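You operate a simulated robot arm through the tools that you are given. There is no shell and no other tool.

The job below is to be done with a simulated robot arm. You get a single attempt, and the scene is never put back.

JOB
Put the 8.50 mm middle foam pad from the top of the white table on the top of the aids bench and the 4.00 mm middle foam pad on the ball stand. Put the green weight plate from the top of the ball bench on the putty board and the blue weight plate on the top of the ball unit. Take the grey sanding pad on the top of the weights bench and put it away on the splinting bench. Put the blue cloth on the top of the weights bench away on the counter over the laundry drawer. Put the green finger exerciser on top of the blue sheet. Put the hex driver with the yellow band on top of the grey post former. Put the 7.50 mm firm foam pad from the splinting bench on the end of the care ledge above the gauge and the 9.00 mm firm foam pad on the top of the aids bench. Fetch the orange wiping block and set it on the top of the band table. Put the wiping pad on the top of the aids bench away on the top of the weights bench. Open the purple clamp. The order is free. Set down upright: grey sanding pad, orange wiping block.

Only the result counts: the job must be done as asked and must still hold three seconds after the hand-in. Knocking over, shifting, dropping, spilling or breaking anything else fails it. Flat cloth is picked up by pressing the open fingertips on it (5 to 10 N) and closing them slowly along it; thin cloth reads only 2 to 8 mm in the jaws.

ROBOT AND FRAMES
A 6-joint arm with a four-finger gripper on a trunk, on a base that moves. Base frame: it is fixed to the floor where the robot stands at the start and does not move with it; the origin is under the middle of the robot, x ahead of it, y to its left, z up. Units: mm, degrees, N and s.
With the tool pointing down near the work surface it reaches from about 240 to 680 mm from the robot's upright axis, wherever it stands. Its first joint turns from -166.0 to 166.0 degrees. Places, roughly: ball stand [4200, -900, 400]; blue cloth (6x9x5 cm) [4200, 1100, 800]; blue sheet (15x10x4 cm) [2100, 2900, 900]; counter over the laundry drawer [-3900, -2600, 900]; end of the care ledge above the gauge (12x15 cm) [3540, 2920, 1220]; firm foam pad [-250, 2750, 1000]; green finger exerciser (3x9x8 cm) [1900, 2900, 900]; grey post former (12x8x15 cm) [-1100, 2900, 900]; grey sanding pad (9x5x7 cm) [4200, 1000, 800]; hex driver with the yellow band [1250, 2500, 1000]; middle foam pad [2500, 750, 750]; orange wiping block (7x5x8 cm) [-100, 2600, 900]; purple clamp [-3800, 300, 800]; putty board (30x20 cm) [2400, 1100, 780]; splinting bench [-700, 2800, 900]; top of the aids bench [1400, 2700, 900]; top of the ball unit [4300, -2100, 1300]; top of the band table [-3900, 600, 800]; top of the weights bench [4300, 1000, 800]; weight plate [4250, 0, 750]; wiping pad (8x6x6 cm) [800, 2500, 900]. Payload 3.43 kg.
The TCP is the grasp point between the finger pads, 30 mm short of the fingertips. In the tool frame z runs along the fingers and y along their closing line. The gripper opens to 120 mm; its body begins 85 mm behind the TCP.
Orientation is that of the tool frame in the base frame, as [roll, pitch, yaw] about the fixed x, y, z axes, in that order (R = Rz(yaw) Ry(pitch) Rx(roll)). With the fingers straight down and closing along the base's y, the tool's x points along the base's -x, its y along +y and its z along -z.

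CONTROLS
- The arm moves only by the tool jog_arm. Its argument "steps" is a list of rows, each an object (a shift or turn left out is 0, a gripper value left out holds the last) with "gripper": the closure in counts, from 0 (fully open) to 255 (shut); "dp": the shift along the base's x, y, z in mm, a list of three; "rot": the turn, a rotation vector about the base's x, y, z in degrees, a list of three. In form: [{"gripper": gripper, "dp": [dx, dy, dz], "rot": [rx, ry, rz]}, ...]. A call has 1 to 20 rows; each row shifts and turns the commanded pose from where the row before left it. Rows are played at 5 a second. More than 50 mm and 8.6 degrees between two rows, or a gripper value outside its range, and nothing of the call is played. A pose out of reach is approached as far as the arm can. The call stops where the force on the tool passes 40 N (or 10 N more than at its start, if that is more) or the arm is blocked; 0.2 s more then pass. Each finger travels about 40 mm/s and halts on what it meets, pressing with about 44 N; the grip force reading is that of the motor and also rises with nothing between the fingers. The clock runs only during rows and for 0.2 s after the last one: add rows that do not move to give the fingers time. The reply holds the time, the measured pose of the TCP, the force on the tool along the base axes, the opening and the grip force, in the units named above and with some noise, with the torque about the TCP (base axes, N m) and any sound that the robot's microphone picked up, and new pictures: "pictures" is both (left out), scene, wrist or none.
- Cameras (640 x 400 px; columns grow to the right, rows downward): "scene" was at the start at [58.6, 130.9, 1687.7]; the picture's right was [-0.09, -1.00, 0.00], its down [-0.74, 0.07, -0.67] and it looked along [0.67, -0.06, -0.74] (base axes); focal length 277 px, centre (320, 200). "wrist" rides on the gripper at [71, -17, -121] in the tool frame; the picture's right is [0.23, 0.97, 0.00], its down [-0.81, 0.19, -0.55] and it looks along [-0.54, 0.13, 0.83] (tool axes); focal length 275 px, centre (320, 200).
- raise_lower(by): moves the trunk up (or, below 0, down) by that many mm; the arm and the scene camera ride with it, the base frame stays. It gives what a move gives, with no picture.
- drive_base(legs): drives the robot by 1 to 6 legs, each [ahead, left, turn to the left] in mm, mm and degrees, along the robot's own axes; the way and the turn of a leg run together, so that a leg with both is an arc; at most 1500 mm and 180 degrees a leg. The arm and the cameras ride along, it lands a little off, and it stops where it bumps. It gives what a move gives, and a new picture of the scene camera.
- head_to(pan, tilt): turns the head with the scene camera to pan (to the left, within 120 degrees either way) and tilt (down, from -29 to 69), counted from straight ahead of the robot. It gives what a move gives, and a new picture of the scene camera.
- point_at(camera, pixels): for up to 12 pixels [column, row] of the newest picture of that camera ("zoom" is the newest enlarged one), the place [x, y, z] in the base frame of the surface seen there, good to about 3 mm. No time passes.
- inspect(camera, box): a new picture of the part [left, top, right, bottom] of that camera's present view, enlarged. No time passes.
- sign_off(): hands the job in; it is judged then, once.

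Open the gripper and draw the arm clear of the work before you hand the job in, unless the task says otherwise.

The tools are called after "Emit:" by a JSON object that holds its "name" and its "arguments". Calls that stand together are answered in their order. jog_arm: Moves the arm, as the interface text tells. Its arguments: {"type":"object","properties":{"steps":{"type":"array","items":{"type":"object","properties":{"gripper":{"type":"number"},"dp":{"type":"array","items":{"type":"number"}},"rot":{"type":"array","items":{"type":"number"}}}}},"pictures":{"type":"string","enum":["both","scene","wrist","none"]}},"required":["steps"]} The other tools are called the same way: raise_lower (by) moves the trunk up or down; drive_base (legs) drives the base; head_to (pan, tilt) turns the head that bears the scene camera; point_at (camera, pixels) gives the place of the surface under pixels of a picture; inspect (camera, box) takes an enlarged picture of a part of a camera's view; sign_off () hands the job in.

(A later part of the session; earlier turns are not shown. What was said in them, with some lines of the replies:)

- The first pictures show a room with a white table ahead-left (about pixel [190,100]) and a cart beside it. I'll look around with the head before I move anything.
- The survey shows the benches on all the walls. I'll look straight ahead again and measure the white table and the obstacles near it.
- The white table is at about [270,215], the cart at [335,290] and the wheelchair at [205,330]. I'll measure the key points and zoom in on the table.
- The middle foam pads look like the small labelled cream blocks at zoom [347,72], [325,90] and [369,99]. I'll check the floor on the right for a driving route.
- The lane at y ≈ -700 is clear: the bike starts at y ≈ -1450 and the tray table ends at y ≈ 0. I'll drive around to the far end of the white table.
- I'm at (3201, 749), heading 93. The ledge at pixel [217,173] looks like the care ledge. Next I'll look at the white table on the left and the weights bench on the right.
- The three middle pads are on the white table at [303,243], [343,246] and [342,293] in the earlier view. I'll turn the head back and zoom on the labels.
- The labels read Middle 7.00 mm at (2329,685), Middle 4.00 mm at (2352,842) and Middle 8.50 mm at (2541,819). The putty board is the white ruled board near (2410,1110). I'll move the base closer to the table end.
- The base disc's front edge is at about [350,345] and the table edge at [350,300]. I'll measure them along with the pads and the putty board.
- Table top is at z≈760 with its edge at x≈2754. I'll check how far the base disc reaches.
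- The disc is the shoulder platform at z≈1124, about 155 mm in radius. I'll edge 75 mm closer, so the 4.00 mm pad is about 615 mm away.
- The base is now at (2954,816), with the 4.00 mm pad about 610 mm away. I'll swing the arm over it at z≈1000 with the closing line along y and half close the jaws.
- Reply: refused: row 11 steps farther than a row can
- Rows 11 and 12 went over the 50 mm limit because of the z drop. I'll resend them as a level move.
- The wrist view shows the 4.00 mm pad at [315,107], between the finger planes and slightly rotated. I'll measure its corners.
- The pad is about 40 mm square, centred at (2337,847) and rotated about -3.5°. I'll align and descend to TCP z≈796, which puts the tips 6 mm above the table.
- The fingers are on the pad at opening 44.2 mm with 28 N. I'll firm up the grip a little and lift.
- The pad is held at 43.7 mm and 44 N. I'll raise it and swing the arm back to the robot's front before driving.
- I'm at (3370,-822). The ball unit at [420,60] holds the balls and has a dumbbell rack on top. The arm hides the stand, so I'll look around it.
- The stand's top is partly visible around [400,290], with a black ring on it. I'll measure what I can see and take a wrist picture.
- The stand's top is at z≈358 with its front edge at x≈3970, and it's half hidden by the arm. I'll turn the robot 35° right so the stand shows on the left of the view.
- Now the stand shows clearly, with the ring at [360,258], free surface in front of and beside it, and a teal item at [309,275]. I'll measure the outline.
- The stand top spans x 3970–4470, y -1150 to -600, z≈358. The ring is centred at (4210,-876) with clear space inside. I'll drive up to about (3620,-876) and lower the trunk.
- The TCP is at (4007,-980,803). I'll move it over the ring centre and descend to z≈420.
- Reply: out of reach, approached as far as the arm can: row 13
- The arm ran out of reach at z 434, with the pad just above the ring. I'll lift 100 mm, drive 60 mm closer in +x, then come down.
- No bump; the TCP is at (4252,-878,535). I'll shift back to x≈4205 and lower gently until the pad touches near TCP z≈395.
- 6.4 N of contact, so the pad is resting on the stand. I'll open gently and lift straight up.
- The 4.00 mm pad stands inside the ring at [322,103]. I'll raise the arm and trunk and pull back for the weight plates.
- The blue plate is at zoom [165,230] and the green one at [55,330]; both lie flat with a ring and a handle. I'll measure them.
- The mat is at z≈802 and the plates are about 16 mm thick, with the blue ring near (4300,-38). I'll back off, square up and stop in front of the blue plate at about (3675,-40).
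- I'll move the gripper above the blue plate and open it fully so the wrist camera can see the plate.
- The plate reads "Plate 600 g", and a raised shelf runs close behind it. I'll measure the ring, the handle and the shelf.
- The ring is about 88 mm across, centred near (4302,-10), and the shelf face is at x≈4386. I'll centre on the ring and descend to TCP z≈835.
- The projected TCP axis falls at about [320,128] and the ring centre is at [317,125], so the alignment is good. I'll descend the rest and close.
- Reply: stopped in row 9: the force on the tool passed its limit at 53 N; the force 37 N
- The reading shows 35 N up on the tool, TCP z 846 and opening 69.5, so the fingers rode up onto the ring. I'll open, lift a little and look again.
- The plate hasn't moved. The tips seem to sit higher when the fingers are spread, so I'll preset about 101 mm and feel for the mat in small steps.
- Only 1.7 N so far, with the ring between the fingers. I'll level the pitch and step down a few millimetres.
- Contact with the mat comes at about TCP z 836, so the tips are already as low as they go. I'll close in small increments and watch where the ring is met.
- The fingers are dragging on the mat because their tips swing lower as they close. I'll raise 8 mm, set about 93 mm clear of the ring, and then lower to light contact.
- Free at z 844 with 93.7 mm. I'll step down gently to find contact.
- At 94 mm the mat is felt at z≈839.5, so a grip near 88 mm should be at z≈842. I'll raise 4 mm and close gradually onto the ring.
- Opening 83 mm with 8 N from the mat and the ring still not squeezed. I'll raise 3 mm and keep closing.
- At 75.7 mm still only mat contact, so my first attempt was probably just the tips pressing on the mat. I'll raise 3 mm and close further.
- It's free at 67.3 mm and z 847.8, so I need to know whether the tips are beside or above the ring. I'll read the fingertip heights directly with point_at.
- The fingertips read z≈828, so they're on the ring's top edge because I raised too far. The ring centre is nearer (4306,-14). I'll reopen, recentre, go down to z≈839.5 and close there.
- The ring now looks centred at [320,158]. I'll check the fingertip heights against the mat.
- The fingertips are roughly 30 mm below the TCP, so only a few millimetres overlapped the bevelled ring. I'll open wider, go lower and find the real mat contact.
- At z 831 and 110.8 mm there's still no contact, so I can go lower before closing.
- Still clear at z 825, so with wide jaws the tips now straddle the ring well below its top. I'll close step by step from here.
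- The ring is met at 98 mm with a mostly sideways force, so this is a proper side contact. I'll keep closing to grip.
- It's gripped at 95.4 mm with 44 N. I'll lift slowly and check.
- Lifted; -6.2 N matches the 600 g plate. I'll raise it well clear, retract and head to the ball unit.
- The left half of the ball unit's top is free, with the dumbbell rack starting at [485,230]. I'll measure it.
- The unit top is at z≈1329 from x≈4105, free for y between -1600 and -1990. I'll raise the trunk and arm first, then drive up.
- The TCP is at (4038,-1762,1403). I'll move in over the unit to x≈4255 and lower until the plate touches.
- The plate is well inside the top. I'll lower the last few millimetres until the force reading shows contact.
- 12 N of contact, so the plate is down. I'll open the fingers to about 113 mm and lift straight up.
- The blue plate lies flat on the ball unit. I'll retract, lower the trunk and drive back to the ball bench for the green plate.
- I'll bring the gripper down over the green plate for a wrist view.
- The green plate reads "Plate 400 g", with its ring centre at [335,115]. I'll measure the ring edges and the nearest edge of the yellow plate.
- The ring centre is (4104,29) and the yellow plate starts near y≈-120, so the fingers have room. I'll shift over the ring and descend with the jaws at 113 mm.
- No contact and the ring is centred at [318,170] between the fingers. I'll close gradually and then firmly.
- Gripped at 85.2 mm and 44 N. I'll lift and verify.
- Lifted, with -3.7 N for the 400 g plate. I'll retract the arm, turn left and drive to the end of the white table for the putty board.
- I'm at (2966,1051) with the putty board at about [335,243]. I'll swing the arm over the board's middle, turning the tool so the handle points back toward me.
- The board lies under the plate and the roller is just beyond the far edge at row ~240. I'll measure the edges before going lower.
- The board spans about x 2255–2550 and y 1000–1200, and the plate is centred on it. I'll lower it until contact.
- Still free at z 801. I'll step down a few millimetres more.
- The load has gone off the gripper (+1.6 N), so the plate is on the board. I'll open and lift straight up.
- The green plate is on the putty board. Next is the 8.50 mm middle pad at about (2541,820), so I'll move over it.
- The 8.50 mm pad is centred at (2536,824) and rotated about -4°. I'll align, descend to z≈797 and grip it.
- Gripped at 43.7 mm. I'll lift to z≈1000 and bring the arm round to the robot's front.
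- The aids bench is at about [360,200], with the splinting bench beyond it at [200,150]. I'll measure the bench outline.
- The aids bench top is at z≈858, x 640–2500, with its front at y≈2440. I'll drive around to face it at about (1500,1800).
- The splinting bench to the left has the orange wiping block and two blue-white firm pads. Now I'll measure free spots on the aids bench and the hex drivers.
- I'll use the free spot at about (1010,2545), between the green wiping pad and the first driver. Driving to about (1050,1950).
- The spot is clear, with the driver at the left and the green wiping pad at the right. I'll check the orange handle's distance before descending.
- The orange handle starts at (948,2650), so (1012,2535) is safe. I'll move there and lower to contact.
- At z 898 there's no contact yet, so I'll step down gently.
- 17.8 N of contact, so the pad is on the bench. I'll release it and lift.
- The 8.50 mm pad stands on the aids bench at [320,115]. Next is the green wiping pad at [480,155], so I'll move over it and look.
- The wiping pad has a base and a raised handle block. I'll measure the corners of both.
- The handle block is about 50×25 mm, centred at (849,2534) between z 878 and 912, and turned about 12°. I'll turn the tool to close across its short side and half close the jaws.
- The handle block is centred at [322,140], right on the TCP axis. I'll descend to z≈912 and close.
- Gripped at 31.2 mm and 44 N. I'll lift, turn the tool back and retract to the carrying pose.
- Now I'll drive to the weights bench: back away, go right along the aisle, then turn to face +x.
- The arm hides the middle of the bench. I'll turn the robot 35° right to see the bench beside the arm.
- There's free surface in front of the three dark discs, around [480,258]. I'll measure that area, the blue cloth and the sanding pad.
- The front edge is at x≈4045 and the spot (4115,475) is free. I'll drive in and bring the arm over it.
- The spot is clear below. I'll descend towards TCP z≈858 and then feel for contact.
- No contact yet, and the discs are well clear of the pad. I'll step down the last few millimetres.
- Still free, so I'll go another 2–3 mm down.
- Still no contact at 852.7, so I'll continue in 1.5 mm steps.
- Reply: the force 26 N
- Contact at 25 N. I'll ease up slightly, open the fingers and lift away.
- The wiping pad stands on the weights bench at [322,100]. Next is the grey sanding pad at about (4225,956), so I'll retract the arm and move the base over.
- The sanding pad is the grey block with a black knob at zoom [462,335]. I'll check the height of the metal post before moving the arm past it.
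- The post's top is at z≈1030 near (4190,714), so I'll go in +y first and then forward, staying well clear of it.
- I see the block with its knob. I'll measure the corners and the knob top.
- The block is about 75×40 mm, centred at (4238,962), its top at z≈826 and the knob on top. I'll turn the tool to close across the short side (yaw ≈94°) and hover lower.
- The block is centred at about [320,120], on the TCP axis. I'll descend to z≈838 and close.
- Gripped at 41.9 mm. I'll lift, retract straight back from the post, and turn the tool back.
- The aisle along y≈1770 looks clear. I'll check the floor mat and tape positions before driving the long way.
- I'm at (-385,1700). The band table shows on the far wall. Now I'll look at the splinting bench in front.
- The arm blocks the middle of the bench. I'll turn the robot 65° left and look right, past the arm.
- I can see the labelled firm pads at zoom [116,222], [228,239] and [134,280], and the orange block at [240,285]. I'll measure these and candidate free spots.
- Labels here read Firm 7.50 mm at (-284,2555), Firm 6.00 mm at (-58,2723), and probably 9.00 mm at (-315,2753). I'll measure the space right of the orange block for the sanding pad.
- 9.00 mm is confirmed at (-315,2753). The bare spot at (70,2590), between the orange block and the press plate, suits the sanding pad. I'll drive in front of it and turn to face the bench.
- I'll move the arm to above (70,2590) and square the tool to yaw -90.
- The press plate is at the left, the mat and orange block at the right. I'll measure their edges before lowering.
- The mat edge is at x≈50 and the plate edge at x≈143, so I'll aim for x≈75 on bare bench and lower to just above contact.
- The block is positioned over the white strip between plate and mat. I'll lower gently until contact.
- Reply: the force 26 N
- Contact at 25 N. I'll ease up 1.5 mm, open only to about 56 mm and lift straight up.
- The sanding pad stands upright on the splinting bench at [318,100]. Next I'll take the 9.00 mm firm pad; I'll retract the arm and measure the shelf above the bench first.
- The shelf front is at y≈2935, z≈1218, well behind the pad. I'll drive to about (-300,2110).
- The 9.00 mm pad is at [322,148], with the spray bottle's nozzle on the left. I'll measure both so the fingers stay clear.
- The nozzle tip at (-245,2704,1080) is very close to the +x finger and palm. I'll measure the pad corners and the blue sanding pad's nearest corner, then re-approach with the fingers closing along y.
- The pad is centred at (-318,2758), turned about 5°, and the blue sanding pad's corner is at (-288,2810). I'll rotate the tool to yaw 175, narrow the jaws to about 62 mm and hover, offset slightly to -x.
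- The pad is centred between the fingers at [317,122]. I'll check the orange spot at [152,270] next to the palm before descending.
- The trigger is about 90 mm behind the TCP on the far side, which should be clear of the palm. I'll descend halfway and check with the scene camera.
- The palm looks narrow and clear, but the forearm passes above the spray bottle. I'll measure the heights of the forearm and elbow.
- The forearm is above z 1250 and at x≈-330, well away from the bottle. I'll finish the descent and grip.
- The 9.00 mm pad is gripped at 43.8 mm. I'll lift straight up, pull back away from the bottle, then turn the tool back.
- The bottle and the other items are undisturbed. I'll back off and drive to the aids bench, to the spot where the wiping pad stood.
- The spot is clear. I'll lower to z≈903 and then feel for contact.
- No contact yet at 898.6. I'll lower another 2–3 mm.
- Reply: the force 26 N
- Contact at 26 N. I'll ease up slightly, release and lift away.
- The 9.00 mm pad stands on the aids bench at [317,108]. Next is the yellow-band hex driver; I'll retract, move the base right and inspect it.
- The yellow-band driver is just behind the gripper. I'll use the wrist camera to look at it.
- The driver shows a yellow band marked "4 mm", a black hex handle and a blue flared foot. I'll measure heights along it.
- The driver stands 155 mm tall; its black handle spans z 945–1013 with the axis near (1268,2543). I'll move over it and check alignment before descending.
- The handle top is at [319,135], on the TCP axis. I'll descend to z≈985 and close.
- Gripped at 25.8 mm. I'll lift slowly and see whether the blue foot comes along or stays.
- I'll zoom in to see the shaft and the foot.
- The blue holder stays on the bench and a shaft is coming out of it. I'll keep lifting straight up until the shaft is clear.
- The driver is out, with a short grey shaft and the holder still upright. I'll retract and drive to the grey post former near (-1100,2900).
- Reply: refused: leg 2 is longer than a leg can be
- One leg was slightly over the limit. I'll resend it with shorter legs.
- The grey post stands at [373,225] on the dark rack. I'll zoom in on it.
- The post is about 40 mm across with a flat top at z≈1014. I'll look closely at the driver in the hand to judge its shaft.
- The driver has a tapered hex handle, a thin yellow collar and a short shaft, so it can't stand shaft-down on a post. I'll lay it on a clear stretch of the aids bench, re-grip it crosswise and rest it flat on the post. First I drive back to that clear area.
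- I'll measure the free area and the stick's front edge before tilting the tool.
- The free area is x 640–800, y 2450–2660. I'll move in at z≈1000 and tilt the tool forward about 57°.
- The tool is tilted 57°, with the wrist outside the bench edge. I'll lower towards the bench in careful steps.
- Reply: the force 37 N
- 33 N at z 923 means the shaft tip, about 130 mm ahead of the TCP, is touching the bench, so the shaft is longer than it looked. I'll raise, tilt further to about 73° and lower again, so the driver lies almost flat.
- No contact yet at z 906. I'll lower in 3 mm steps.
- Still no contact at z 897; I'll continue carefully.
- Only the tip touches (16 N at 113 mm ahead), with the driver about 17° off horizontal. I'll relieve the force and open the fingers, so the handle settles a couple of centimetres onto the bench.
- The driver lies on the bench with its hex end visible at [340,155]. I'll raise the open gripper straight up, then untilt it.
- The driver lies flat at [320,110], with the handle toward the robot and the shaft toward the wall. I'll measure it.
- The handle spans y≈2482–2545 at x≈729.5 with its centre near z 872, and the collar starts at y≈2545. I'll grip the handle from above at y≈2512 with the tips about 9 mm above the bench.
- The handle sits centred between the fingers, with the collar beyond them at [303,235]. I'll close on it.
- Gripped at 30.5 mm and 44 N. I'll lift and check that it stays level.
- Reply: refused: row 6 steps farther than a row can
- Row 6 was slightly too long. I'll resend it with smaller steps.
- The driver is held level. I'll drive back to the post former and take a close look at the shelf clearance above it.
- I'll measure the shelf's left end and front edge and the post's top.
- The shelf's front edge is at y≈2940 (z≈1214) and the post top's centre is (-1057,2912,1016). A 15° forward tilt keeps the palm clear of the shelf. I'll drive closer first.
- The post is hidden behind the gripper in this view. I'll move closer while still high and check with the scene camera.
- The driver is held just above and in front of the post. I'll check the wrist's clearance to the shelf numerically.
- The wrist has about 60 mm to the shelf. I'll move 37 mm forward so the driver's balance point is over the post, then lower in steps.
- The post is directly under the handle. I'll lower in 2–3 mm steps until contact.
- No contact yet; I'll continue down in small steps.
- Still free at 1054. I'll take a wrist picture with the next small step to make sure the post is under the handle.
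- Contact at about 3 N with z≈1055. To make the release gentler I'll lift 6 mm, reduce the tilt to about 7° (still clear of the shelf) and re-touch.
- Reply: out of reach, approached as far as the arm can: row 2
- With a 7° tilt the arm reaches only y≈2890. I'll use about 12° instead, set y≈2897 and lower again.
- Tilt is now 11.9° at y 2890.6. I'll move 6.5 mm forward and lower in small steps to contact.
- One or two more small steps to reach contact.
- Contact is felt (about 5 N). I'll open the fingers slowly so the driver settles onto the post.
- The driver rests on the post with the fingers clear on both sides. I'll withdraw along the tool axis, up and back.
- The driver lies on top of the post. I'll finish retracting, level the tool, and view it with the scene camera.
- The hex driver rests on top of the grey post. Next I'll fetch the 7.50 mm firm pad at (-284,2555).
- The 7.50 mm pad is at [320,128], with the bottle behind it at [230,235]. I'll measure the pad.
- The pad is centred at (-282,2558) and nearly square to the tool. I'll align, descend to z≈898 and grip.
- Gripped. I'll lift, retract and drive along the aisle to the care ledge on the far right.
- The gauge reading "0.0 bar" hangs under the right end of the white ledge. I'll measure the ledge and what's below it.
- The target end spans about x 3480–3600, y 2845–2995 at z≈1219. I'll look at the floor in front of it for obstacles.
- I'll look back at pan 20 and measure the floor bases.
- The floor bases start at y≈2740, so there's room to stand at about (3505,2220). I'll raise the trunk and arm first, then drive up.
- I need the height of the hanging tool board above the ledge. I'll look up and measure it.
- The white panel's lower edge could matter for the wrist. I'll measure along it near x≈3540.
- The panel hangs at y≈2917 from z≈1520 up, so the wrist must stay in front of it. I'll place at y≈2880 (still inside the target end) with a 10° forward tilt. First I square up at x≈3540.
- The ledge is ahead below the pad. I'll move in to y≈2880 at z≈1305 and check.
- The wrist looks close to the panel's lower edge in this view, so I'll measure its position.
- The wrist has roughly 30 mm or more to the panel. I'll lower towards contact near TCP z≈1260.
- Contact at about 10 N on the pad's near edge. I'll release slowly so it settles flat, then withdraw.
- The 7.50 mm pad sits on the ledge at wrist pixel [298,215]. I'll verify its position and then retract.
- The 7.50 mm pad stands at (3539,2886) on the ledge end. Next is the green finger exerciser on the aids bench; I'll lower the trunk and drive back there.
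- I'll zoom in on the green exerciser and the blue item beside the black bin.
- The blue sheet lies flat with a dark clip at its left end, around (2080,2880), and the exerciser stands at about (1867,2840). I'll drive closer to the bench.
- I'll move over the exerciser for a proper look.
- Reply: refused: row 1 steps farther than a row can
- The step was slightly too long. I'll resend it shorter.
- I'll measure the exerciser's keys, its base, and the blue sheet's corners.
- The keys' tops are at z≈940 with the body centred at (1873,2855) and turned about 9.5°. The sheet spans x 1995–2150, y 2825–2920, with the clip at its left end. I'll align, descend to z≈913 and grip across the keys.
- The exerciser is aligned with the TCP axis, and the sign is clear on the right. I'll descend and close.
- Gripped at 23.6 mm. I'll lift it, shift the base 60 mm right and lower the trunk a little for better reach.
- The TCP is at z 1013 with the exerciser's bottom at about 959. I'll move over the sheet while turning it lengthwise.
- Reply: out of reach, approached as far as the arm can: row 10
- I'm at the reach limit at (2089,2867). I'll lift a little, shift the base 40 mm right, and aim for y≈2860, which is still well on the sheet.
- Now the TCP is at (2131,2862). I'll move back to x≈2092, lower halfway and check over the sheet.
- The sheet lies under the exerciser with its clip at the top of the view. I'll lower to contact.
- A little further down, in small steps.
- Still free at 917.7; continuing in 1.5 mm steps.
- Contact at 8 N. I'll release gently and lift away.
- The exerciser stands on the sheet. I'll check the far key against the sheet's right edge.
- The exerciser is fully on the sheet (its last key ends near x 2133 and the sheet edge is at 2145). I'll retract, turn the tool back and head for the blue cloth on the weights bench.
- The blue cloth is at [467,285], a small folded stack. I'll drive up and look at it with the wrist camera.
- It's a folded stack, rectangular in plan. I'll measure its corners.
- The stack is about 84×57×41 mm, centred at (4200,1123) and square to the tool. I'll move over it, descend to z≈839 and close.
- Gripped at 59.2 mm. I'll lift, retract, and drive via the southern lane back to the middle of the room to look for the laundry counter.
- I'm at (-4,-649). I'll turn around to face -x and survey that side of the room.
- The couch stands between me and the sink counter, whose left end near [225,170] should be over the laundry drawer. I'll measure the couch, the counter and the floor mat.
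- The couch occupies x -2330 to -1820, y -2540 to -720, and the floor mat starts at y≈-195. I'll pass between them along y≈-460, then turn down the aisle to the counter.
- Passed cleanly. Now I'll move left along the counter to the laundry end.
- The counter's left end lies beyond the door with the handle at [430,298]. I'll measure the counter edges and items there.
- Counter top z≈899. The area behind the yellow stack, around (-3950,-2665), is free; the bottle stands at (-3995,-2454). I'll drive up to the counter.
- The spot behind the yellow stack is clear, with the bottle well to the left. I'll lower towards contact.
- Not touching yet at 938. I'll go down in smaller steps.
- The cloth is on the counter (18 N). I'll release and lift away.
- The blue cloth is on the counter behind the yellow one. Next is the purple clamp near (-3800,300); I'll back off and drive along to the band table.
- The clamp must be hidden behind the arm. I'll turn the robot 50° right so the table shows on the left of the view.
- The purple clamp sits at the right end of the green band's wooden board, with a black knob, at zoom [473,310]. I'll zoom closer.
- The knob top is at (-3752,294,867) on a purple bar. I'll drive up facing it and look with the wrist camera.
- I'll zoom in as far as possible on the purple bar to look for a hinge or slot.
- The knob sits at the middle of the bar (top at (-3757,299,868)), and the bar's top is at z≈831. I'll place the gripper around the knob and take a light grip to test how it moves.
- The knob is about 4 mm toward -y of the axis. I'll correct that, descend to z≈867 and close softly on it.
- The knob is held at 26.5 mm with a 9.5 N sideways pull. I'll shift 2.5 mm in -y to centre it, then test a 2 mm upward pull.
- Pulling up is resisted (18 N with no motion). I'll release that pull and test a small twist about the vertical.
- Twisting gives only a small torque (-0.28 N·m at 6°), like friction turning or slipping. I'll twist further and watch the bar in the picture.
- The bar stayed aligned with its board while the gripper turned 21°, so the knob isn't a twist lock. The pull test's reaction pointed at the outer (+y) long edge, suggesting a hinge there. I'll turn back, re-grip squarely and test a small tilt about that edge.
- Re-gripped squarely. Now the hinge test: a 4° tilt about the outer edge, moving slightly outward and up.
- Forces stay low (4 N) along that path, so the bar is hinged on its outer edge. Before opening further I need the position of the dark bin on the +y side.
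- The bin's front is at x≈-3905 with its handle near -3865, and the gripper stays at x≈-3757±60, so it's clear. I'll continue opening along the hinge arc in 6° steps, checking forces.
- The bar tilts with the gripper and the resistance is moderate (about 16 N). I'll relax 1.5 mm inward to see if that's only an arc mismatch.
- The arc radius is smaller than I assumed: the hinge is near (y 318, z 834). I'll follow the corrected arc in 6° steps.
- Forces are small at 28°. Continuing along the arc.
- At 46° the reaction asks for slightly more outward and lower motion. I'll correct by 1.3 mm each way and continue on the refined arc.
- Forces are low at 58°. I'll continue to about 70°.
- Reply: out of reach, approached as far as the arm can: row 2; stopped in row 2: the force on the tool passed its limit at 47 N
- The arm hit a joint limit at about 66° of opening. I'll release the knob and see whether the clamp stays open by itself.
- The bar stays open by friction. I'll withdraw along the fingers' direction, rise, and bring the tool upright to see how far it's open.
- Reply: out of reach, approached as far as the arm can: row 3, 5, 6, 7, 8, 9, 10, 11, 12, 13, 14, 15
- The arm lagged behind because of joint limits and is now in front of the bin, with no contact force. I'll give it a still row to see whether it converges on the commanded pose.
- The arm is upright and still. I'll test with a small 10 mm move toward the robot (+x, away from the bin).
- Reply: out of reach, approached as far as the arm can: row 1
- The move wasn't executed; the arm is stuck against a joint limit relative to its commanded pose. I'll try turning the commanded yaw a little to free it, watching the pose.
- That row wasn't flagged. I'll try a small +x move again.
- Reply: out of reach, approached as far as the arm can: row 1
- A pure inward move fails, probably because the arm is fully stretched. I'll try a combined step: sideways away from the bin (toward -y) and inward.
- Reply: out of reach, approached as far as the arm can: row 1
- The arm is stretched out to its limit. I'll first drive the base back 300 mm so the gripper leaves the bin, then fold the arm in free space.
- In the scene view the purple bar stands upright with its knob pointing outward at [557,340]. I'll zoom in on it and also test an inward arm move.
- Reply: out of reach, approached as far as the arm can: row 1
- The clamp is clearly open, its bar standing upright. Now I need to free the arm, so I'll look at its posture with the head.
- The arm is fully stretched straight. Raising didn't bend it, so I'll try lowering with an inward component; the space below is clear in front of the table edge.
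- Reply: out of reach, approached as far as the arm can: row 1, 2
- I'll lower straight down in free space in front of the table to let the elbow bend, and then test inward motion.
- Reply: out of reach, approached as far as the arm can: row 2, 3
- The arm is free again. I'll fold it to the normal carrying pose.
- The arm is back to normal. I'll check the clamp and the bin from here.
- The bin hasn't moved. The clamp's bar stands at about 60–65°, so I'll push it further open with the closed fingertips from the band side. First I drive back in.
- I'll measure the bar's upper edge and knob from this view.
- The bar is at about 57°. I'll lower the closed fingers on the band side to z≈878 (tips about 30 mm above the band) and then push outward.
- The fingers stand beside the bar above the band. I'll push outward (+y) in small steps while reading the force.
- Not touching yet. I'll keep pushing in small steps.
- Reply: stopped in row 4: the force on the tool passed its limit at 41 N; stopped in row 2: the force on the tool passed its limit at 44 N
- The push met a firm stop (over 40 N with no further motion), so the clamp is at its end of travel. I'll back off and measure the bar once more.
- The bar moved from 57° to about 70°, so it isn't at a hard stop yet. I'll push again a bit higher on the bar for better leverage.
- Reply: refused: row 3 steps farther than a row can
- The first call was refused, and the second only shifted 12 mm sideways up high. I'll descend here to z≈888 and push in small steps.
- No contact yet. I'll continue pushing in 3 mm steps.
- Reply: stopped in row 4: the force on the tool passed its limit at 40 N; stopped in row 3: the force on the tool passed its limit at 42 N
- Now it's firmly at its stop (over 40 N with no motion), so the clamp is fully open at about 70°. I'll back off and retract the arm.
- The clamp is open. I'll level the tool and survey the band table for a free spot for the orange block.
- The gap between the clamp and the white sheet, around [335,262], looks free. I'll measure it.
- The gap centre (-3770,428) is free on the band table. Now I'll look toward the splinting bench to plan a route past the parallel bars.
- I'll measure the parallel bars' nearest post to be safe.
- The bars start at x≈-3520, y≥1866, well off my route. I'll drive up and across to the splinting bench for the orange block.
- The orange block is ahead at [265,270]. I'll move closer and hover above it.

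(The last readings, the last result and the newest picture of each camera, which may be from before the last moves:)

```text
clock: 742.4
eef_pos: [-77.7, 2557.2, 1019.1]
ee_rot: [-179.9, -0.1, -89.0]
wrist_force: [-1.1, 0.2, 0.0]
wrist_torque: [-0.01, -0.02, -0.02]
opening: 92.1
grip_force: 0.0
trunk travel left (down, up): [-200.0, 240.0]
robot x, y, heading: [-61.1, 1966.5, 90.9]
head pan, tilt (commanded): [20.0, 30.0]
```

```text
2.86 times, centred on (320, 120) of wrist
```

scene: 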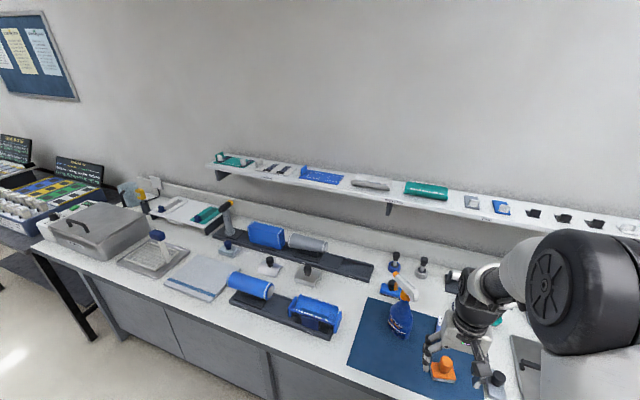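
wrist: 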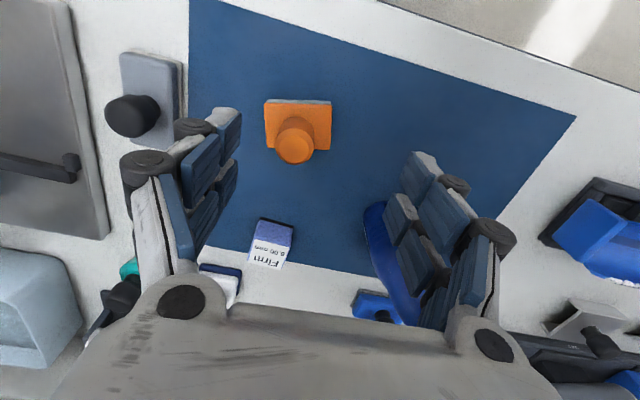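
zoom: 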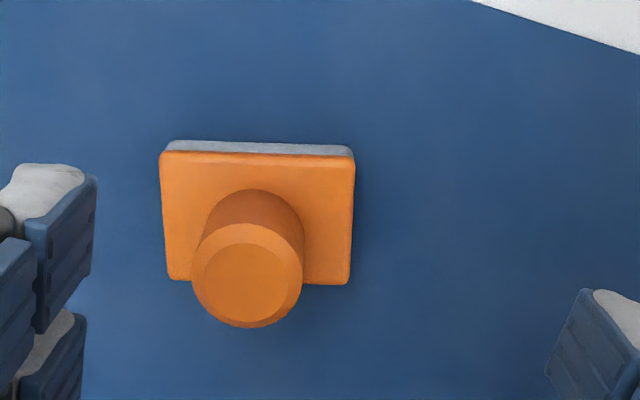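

I'll measure the handle top and the base corners.

Emit:
{"name": "point_at", "arguments": {"camera": "zoom", "pixels": [[247, 280], [195, 275], [300, 275], [247, 320], [170, 160], [350, 165], [175, 270], [340, 275], [250, 200]]}}

```text
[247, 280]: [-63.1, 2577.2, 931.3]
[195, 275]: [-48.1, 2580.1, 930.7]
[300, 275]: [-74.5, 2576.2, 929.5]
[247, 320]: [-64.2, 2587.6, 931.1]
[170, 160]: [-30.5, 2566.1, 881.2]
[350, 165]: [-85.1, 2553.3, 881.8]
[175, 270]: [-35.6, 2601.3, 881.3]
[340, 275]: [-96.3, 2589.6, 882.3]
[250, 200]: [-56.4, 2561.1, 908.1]
```

The handle is a 30 mm cylinder, centred at (-62,2577) between z 882 and 931. I'll centre on it, descend to z≈917 and close.

Emit:
{"name": "jog_arm", "arguments": {"steps": [{"dp": [15.2, 19.3, 0], "gripper": 110}, {"dp": [0, 0, -45]}, {"dp": [0, 0, -40]}, {"dp": [0, 0, -17]}, {}, {"gripper": 170}, {"gripper": 200}, {"gripper": 220}, {}, {}], "pictures": "wrist"}}

```text
clock: 744.6
eef_pos: [-62.5, 2576.5, 915.6]
ee_rot: [180.0, -0.1, -89.0]
wrist_force: [0.0, -0.7, 0.0]
wrist_torque: [-0.01, 0.03, 0.0]
opening: 29.1
grip_force: 42.5
trunk travel left (down, up): [-200.0, 240.0]
robot x, y, heading: [-63.6, 1964.0, 90.7]
head pan, tilt (commanded): [20.0, 30.0]
```

wrist: 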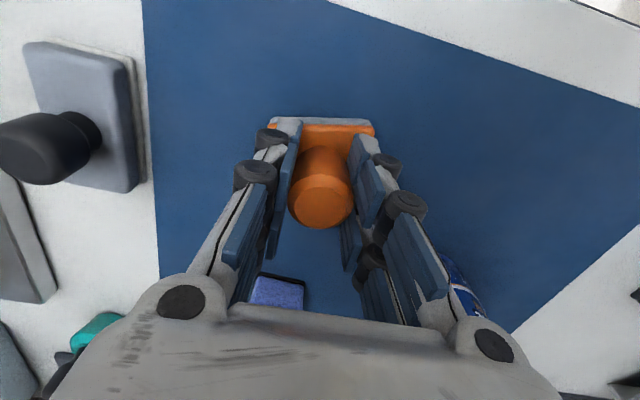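

Gripped at 29.1 mm. I'll lift, retract and drive back to the band table.

Emit:
{"name": "jog_arm", "arguments": {"steps": [{"dp": [0, 0, 15]}, {"dp": [0, 0, 45]}, {"dp": [0, 0, 48]}, {"dp": [0, 0, 48]}, {"dp": [0, -48, 0]}, {"dp": [0, -48, 0]}, {"dp": [0, -48, 0]}, {"dp": [0, -40, 0]}], "pictures": "wrist"}}

Emit:
{"name": "drive_base", "arguments": {"legs": [[-200, 0, 0], [0, 1500, 0], [0, 1340, 0], [-1340, 0, 0], [0, 0, 89]]}}

```text
clock: 746.4
eef_pos: [-61.3, 2391.1, 1073.1]
ee_rot: [-180.0, 0.0, -88.9]
wrist_force: [0.1, -0.4, -1.0]
wrist_torque: [0.03, 0.01, -0.03]
opening: 28.9
grip_force: 43.7
trunk travel left (down, up): [-200.0, 240.0]
robot x, y, heading: [-62.7, 1966.5, 91.0]
head pan, tilt (commanded): [20.0, 30.0]
```

wrist: 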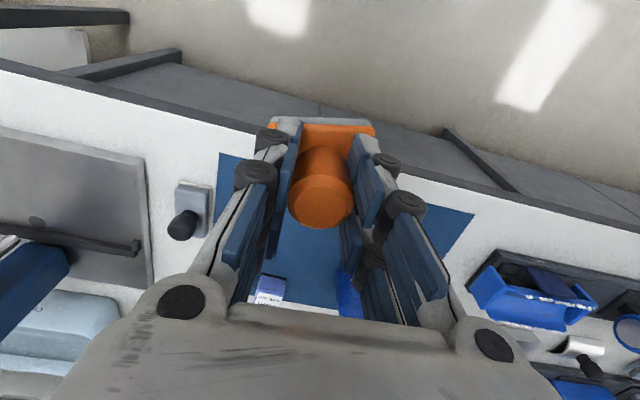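

```text
clock: 771.5
eef_pos: [-3321.0, 398.8, 1073.4]
ee_rot: [180.0, -0.2, -0.4]
wrist_force: [0.1, 1.0, -0.1]
wrist_torque: [0.01, 0.0, 0.03]
opening: 27.8
grip_force: 44.1
trunk travel left (down, up): [-200.0, 240.0]
robot x, y, heading: [-2893.3, 384.3, 179.0]
head pan, tilt (commanded): [20.0, 30.0]
```

scene: 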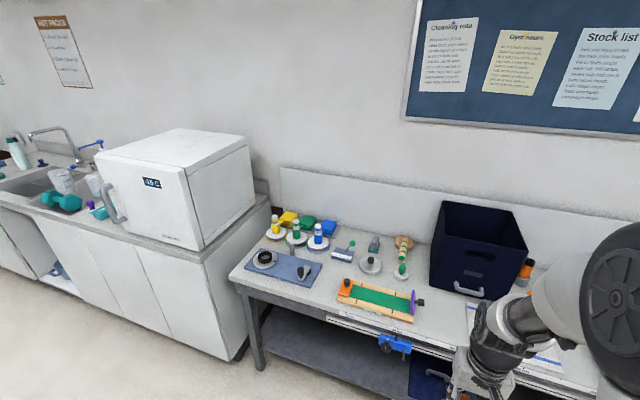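

I'm at (-2893,384). The grip opening reads 27.8 mm, so I'll check the block in hand as I move up to the table.

Emit:
{"name": "drive_base", "arguments": {"legs": [[255, -20, 0]]}}

Emit:
{"name": "jog_arm", "arguments": {"steps": [{"dp": [-45, 2, 0]}, {"dp": [-45, 2, 0]}, {}], "pictures": "wrist"}}

```text
clock: 773.3
eef_pos: [-3576.3, 419.6, 1073.3]
ee_rot: [-180.0, -0.1, -0.5]
wrist_force: [-0.4, -0.6, -0.1]
wrist_torque: [-0.01, -0.03, 0.0]
opening: 28.3
grip_force: 44.2
trunk travel left (down, up): [-200.0, 240.0]
robot x, y, heading: [-3150.7, 410.3, 179.2]
head pan, tilt (commanded): [20.0, 30.0]
```

scene: 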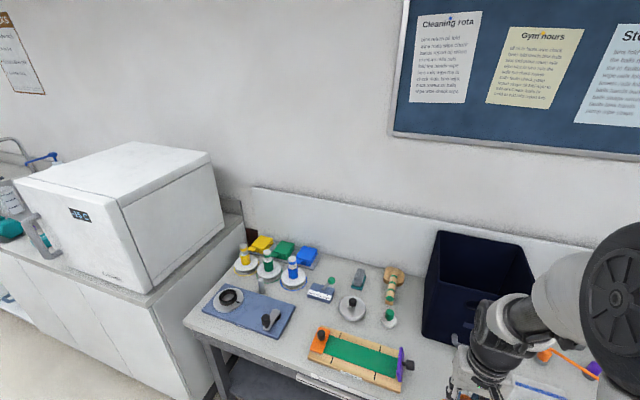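

```text
clock: 774.1
eef_pos: [-3666.1, 423.4, 1072.3]
ee_rot: [-180.0, -0.1, -0.3]
wrist_force: [0.3, -0.2, -0.8]
wrist_torque: [-0.04, 0.02, -0.05]
opening: 27.9
grip_force: 43.7
trunk travel left (down, up): [-200.0, 240.0]
robot x, y, heading: [-3150.2, 404.9, 179.2]
head pan, tilt (commanded): [20.0, 30.0]
```

wrist: 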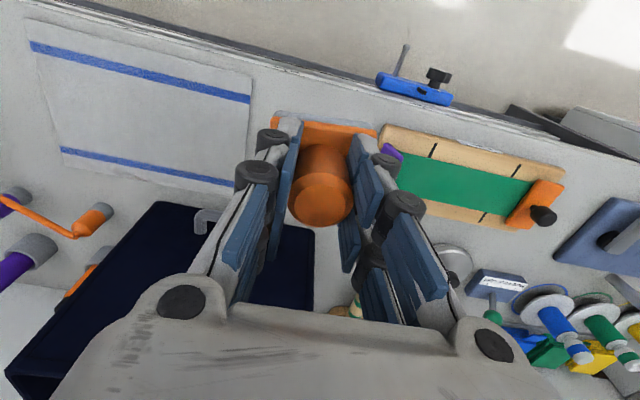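

The block looks slightly shifted in the grip. I'll zoom in to judge its tilt.

Emit:
{"name": "inspect", "arguments": {"camera": "wrist", "box": [230, 80, 420, 240]}}

Emit:
{"name": "point_at", "arguments": {"camera": "wrist", "pixels": [[322, 205], [300, 195], [340, 195], [290, 122], [325, 125], [360, 130], [320, 225], [285, 112], [370, 125]]}}

```text
2.50 times, centred on (325, 160) of wrist
```

zoom: 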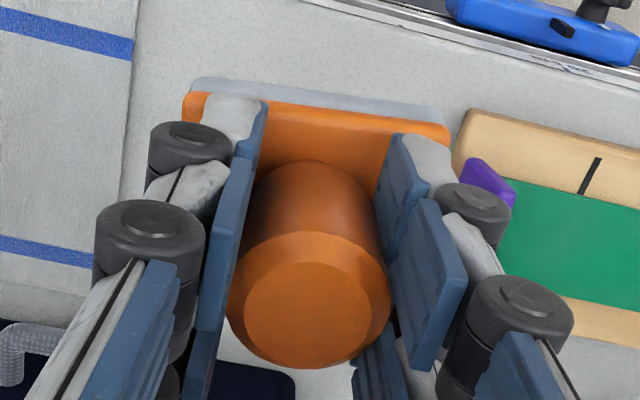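

```text
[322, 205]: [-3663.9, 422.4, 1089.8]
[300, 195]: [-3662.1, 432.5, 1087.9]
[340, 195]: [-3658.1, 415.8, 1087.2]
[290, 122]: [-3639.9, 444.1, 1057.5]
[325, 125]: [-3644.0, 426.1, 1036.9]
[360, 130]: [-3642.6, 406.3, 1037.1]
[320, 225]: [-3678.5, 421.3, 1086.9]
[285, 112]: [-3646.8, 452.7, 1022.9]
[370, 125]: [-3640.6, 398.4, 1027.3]
```

The block sits level, with no slip (handle top 16 mm above the TCP as before). I'll move over the free spot at (-3775,428) and lower.

Emit:
{"name": "jog_arm", "arguments": {"steps": [{"dp": [-40, 2, 0]}, {"dp": [-40, 2, 0]}, {"dp": [-29, 1, 0]}, {"dp": [0, 0, -45]}, {"dp": [0, 0, -45]}, {"dp": [0, 0, -45]}, {"dp": [0, 0, -40]}, {}], "pictures": "wrist"}}

```text
clock: 775.9
eef_pos: [-3774.1, 429.4, 898.2]
ee_rot: [180.0, 0.0, -0.3]
wrist_force: [0.2, 0.7, -0.8]
wrist_torque: [0.01, 0.04, 0.0]
opening: 27.9
grip_force: 44.6
trunk travel left (down, up): [-200.0, 240.0]
robot x, y, heading: [-3149.6, 408.6, 179.3]
head pan, tilt (commanded): [20.0, 30.0]
```

wrist: 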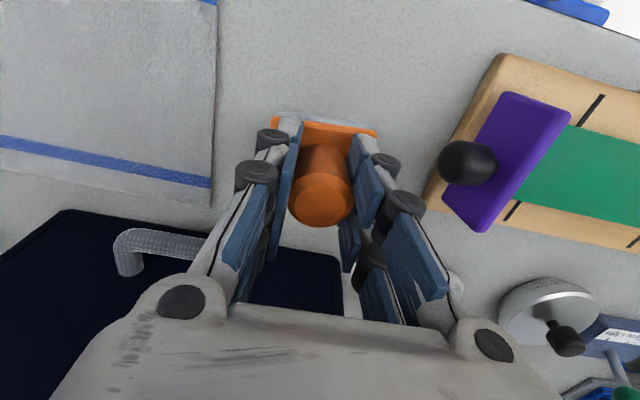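

The spot is clear between the sheet (left) and the clamp knob (right). I'll lower towards contact near z≈855.

Emit:
{"name": "jog_arm", "arguments": {"steps": [{"dp": [0, 0, -25]}, {"dp": [0, 0, -12]}, {"dp": [0, 0, -3]}, {}], "pictures": "none"}}

Emit:
{"name": "jog_arm", "arguments": {"steps": [{"dp": [0, 0, -2]}, {}], "pictures": "none"}}

```text
clock: 776.9
eef_pos: [-3774.9, 429.6, 858.1]
ee_rot: [179.9, -0.1, -0.5]
wrist_force: [0.0, 0.2, -0.6]
wrist_torque: [-0.01, 0.02, -0.02]
opening: 28.1
grip_force: 44.3
trunk travel left (down, up): [-200.0, 240.0]
robot x, y, heading: [-3147.4, 409.3, 179.2]
head pan, tilt (commanded): [20.0, 30.0]
```

```text
clock: 777.5
eef_pos: [-3773.5, 428.4, 857.0]
ee_rot: [180.0, 0.0, -0.4]
wrist_force: [0.8, -0.4, 4.9]
wrist_torque: [0.02, -0.04, 0.03]
opening: 28.1
grip_force: 43.9
trunk travel left (down, up): [-200.0, 240.0]
robot x, y, heading: [-3151.3, 408.0, 179.2]
head pan, tilt (commanded): [20.0, 30.0]
```

Contact (about 5 N). One more small step, then I release and lift straight up.

Emit:
{"name": "jog_arm", "arguments": {"steps": [{"dp": [0, 0, -0.8]}, {"gripper": 185}, {"gripper": 170}, {"gripper": 145}, {}, {}, {"dp": [0, 0, 20]}, {"dp": [0, 0, 45]}, {"dp": [0, 0, 45]}, {"dp": [0, 0, 45]}, {}], "pictures": "wrist"}}

Emit:
{"name": "inspect", "arguments": {"camera": "wrist", "box": [220, 40, 440, 200]}}

```text
clock: 779.9
eef_pos: [-3774.7, 429.5, 1009.0]
ee_rot: [180.0, -0.1, -0.5]
wrist_force: [-0.2, -0.1, 0.2]
wrist_torque: [-0.02, -0.02, 0.0]
opening: 51.7
grip_force: 0.0
trunk travel left (down, up): [-200.0, 240.0]
robot x, y, heading: [-3150.5, 405.9, 179.3]
head pan, tilt (commanded): [20.0, 30.0]
```

wrist: 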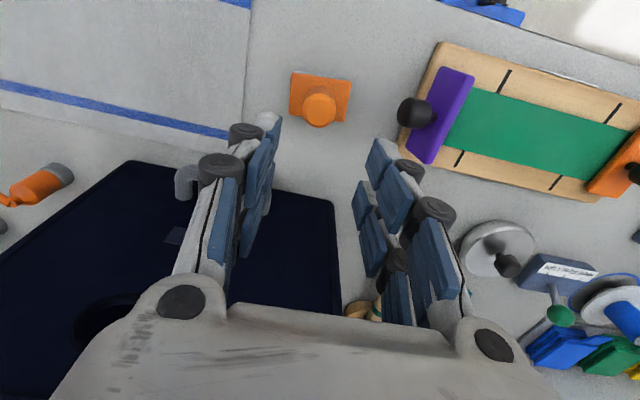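

```text
2.50 times, centred on (330, 120) of wrist
```

zoom: 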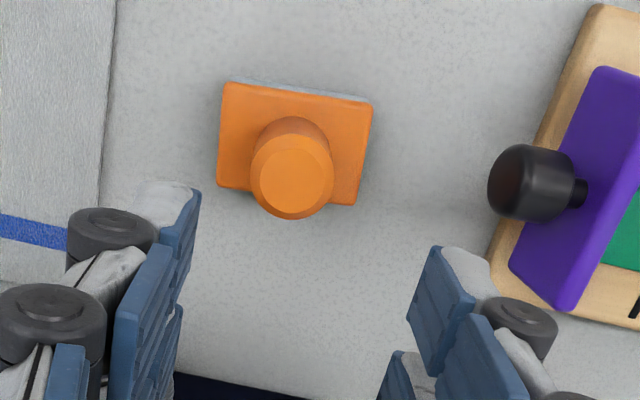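

The orange block stands upright on the band table. I'll open the gripper, retract the arm and back the base away, then do a last check of the hex driver.

Emit:
{"name": "jog_arm", "arguments": {"steps": [{"dp": [0, 0, 45], "gripper": 60}, {"dp": [45, 0, 0], "gripper": 0}, {"dp": [45, 0, 0]}, {"dp": [45, 0, 0]}, {"dp": [45, 0, 0]}, {}], "pictures": "none"}}

Emit:
{"name": "drive_base", "arguments": {"legs": [[-260, 0, 0], [0, 0, -89], [1300, 0, 0]]}}

Emit:
{"name": "head_to", "arguments": {"pan": -50, "tilt": 20}}

Emit:
{"name": "inspect", "arguments": {"camera": "scene", "box": [240, 120, 560, 320]}}

```text
clock: 781.3
eef_pos: [-3594.1, 429.9, 1054.0]
ee_rot: [-180.0, -0.2, -0.4]
wrist_force: [0.9, 0.5, 1.4]
wrist_torque: [-0.01, -0.05, 0.01]
opening: 119.6
grip_force: 0.0
trunk travel left (down, up): [-200.0, 240.0]
robot x, y, heading: [-3148.8, 409.6, 179.4]
head pan, tilt (commanded): [20.0, 30.0]
```

```text
clock: 793.1
eef_pos: [-2897.3, 2148.1, 1053.5]
ee_rot: [180.0, -0.1, -89.0]
wrist_force: [0.9, 0.3, -0.2]
wrist_torque: [-0.03, -0.01, 0.0]
opening: 119.9
grip_force: 0.1
trunk travel left (down, up): [-200.0, 240.0]
robot x, y, heading: [-2905.8, 1703.5, 91.0]
head pan, tilt (commanded): [20.0, 30.0]
```

scene: 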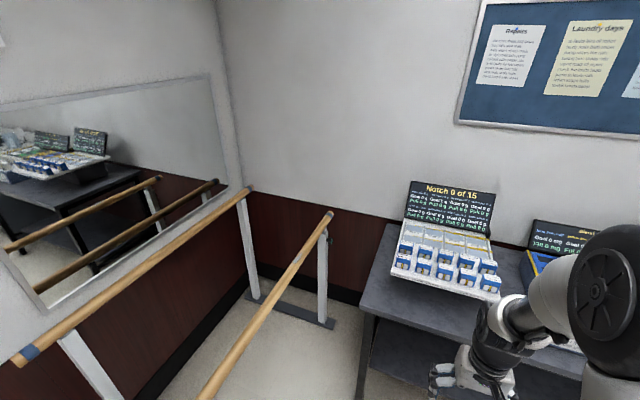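

```text
clock: 794.5
eef_pos: [-2899.0, 2147.7, 1054.2]
ee_rot: [180.0, -0.2, -88.9]
wrist_force: [0.2, 0.2, 1.0]
wrist_torque: [-0.01, -0.02, 0.0]
opening: 120.0
grip_force: 0.1
trunk travel left (down, up): [-200.0, 240.0]
robot x, y, heading: [-2910.0, 1703.9, 91.0]
head pan, tilt (commanded): [-50.0, 20.0]
```

scene: 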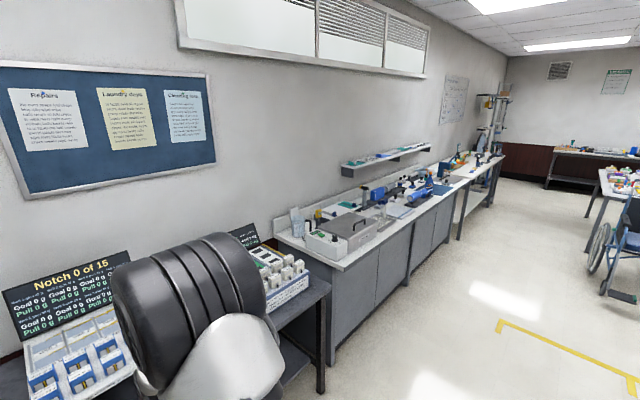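

```text
2.00 times, centred on (400, 220) of scene
```

zoom: 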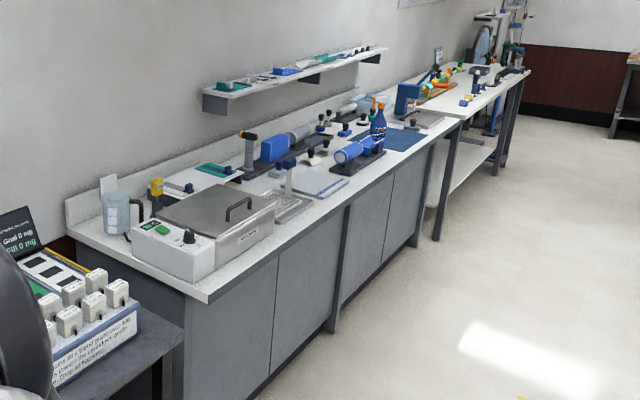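

The driver still lies on the post at zoom [248,135]. I'll look more closely to confirm.

Emit:
{"name": "inspect", "arguments": {"camera": "scene", "box": [340, 170, 404, 210]}}

Emit:
{"name": "inspect", "arguments": {"camera": "scene", "box": [410, 140, 506, 200]}}

```text
10.00 times, centred on (372, 190) of scene
```

zoom: 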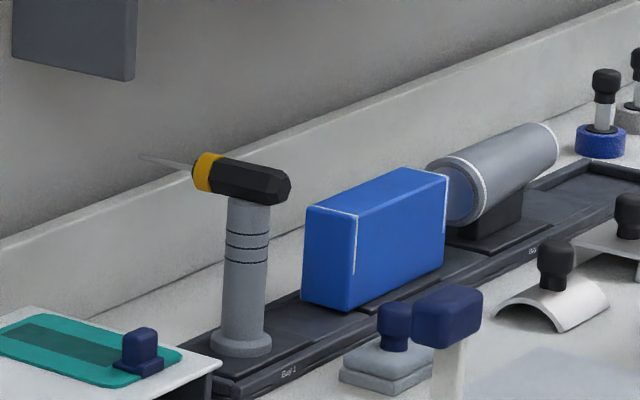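

```text
6.67 times, centred on (458, 170) of scene
```

zoom: 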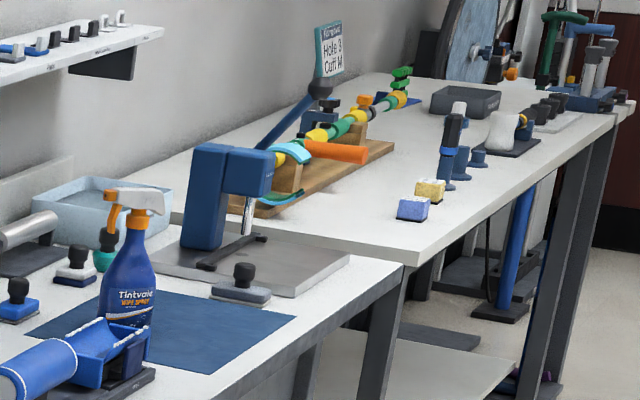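

Everything is confirmed: the driver is balanced on the post, the pads are on the aids bench, the sanding pad is upright, and the arm is clear with the gripper open. I'm handing the job in.

Emit:
{"name": "sign_off", "arguments": {}}

```text
The job is handed in.
```

I did every item in the job and handed it in with the gripper open and the arm clear. The result of the judging hasn't come back.

| Item | Where it ended up |
|---|---|
| 8.50 mm middle pad | Aids bench |
| 9.00 mm firm pad | Aids bench |
| 4.00 mm middle pad | Ball stand, inside the black ring |
| 7.50 mm firm pad | End of the care ledge above the gauge |
| Green weight plate | Putty board |
| Blue weight plate | Top of the ball unit |
| Grey sanding pad | Splinting bench, upright |
| Wiping pad | Top of the weights bench |
| Blue cloth | Counter over the laundry drawer |
| Green finger exerciser | On the blue sheet, clear of its clip |
| Hex driver with the yellow band | Lying on top of the grey post former |
| Orange wiping block | Band table, upright |
| Purple clamp | Open |

- **Hex driver:** it cannot stand on its shaft, so it lies across the post top, balanced on the handle. I checked it just before handing in and it was steady. Its blue holder stays on the aids bench.
- **Purple clamp:** the bar swings up about 70° and then meets a firm stop, which I took as fully open. It held there by itself.
- **Near the bin:** while I withdrew from the clamp, the arm hit a joint limit and swung close to the dark bin on the band table. It read no contact force, and the bin measured in the same place afterwards.
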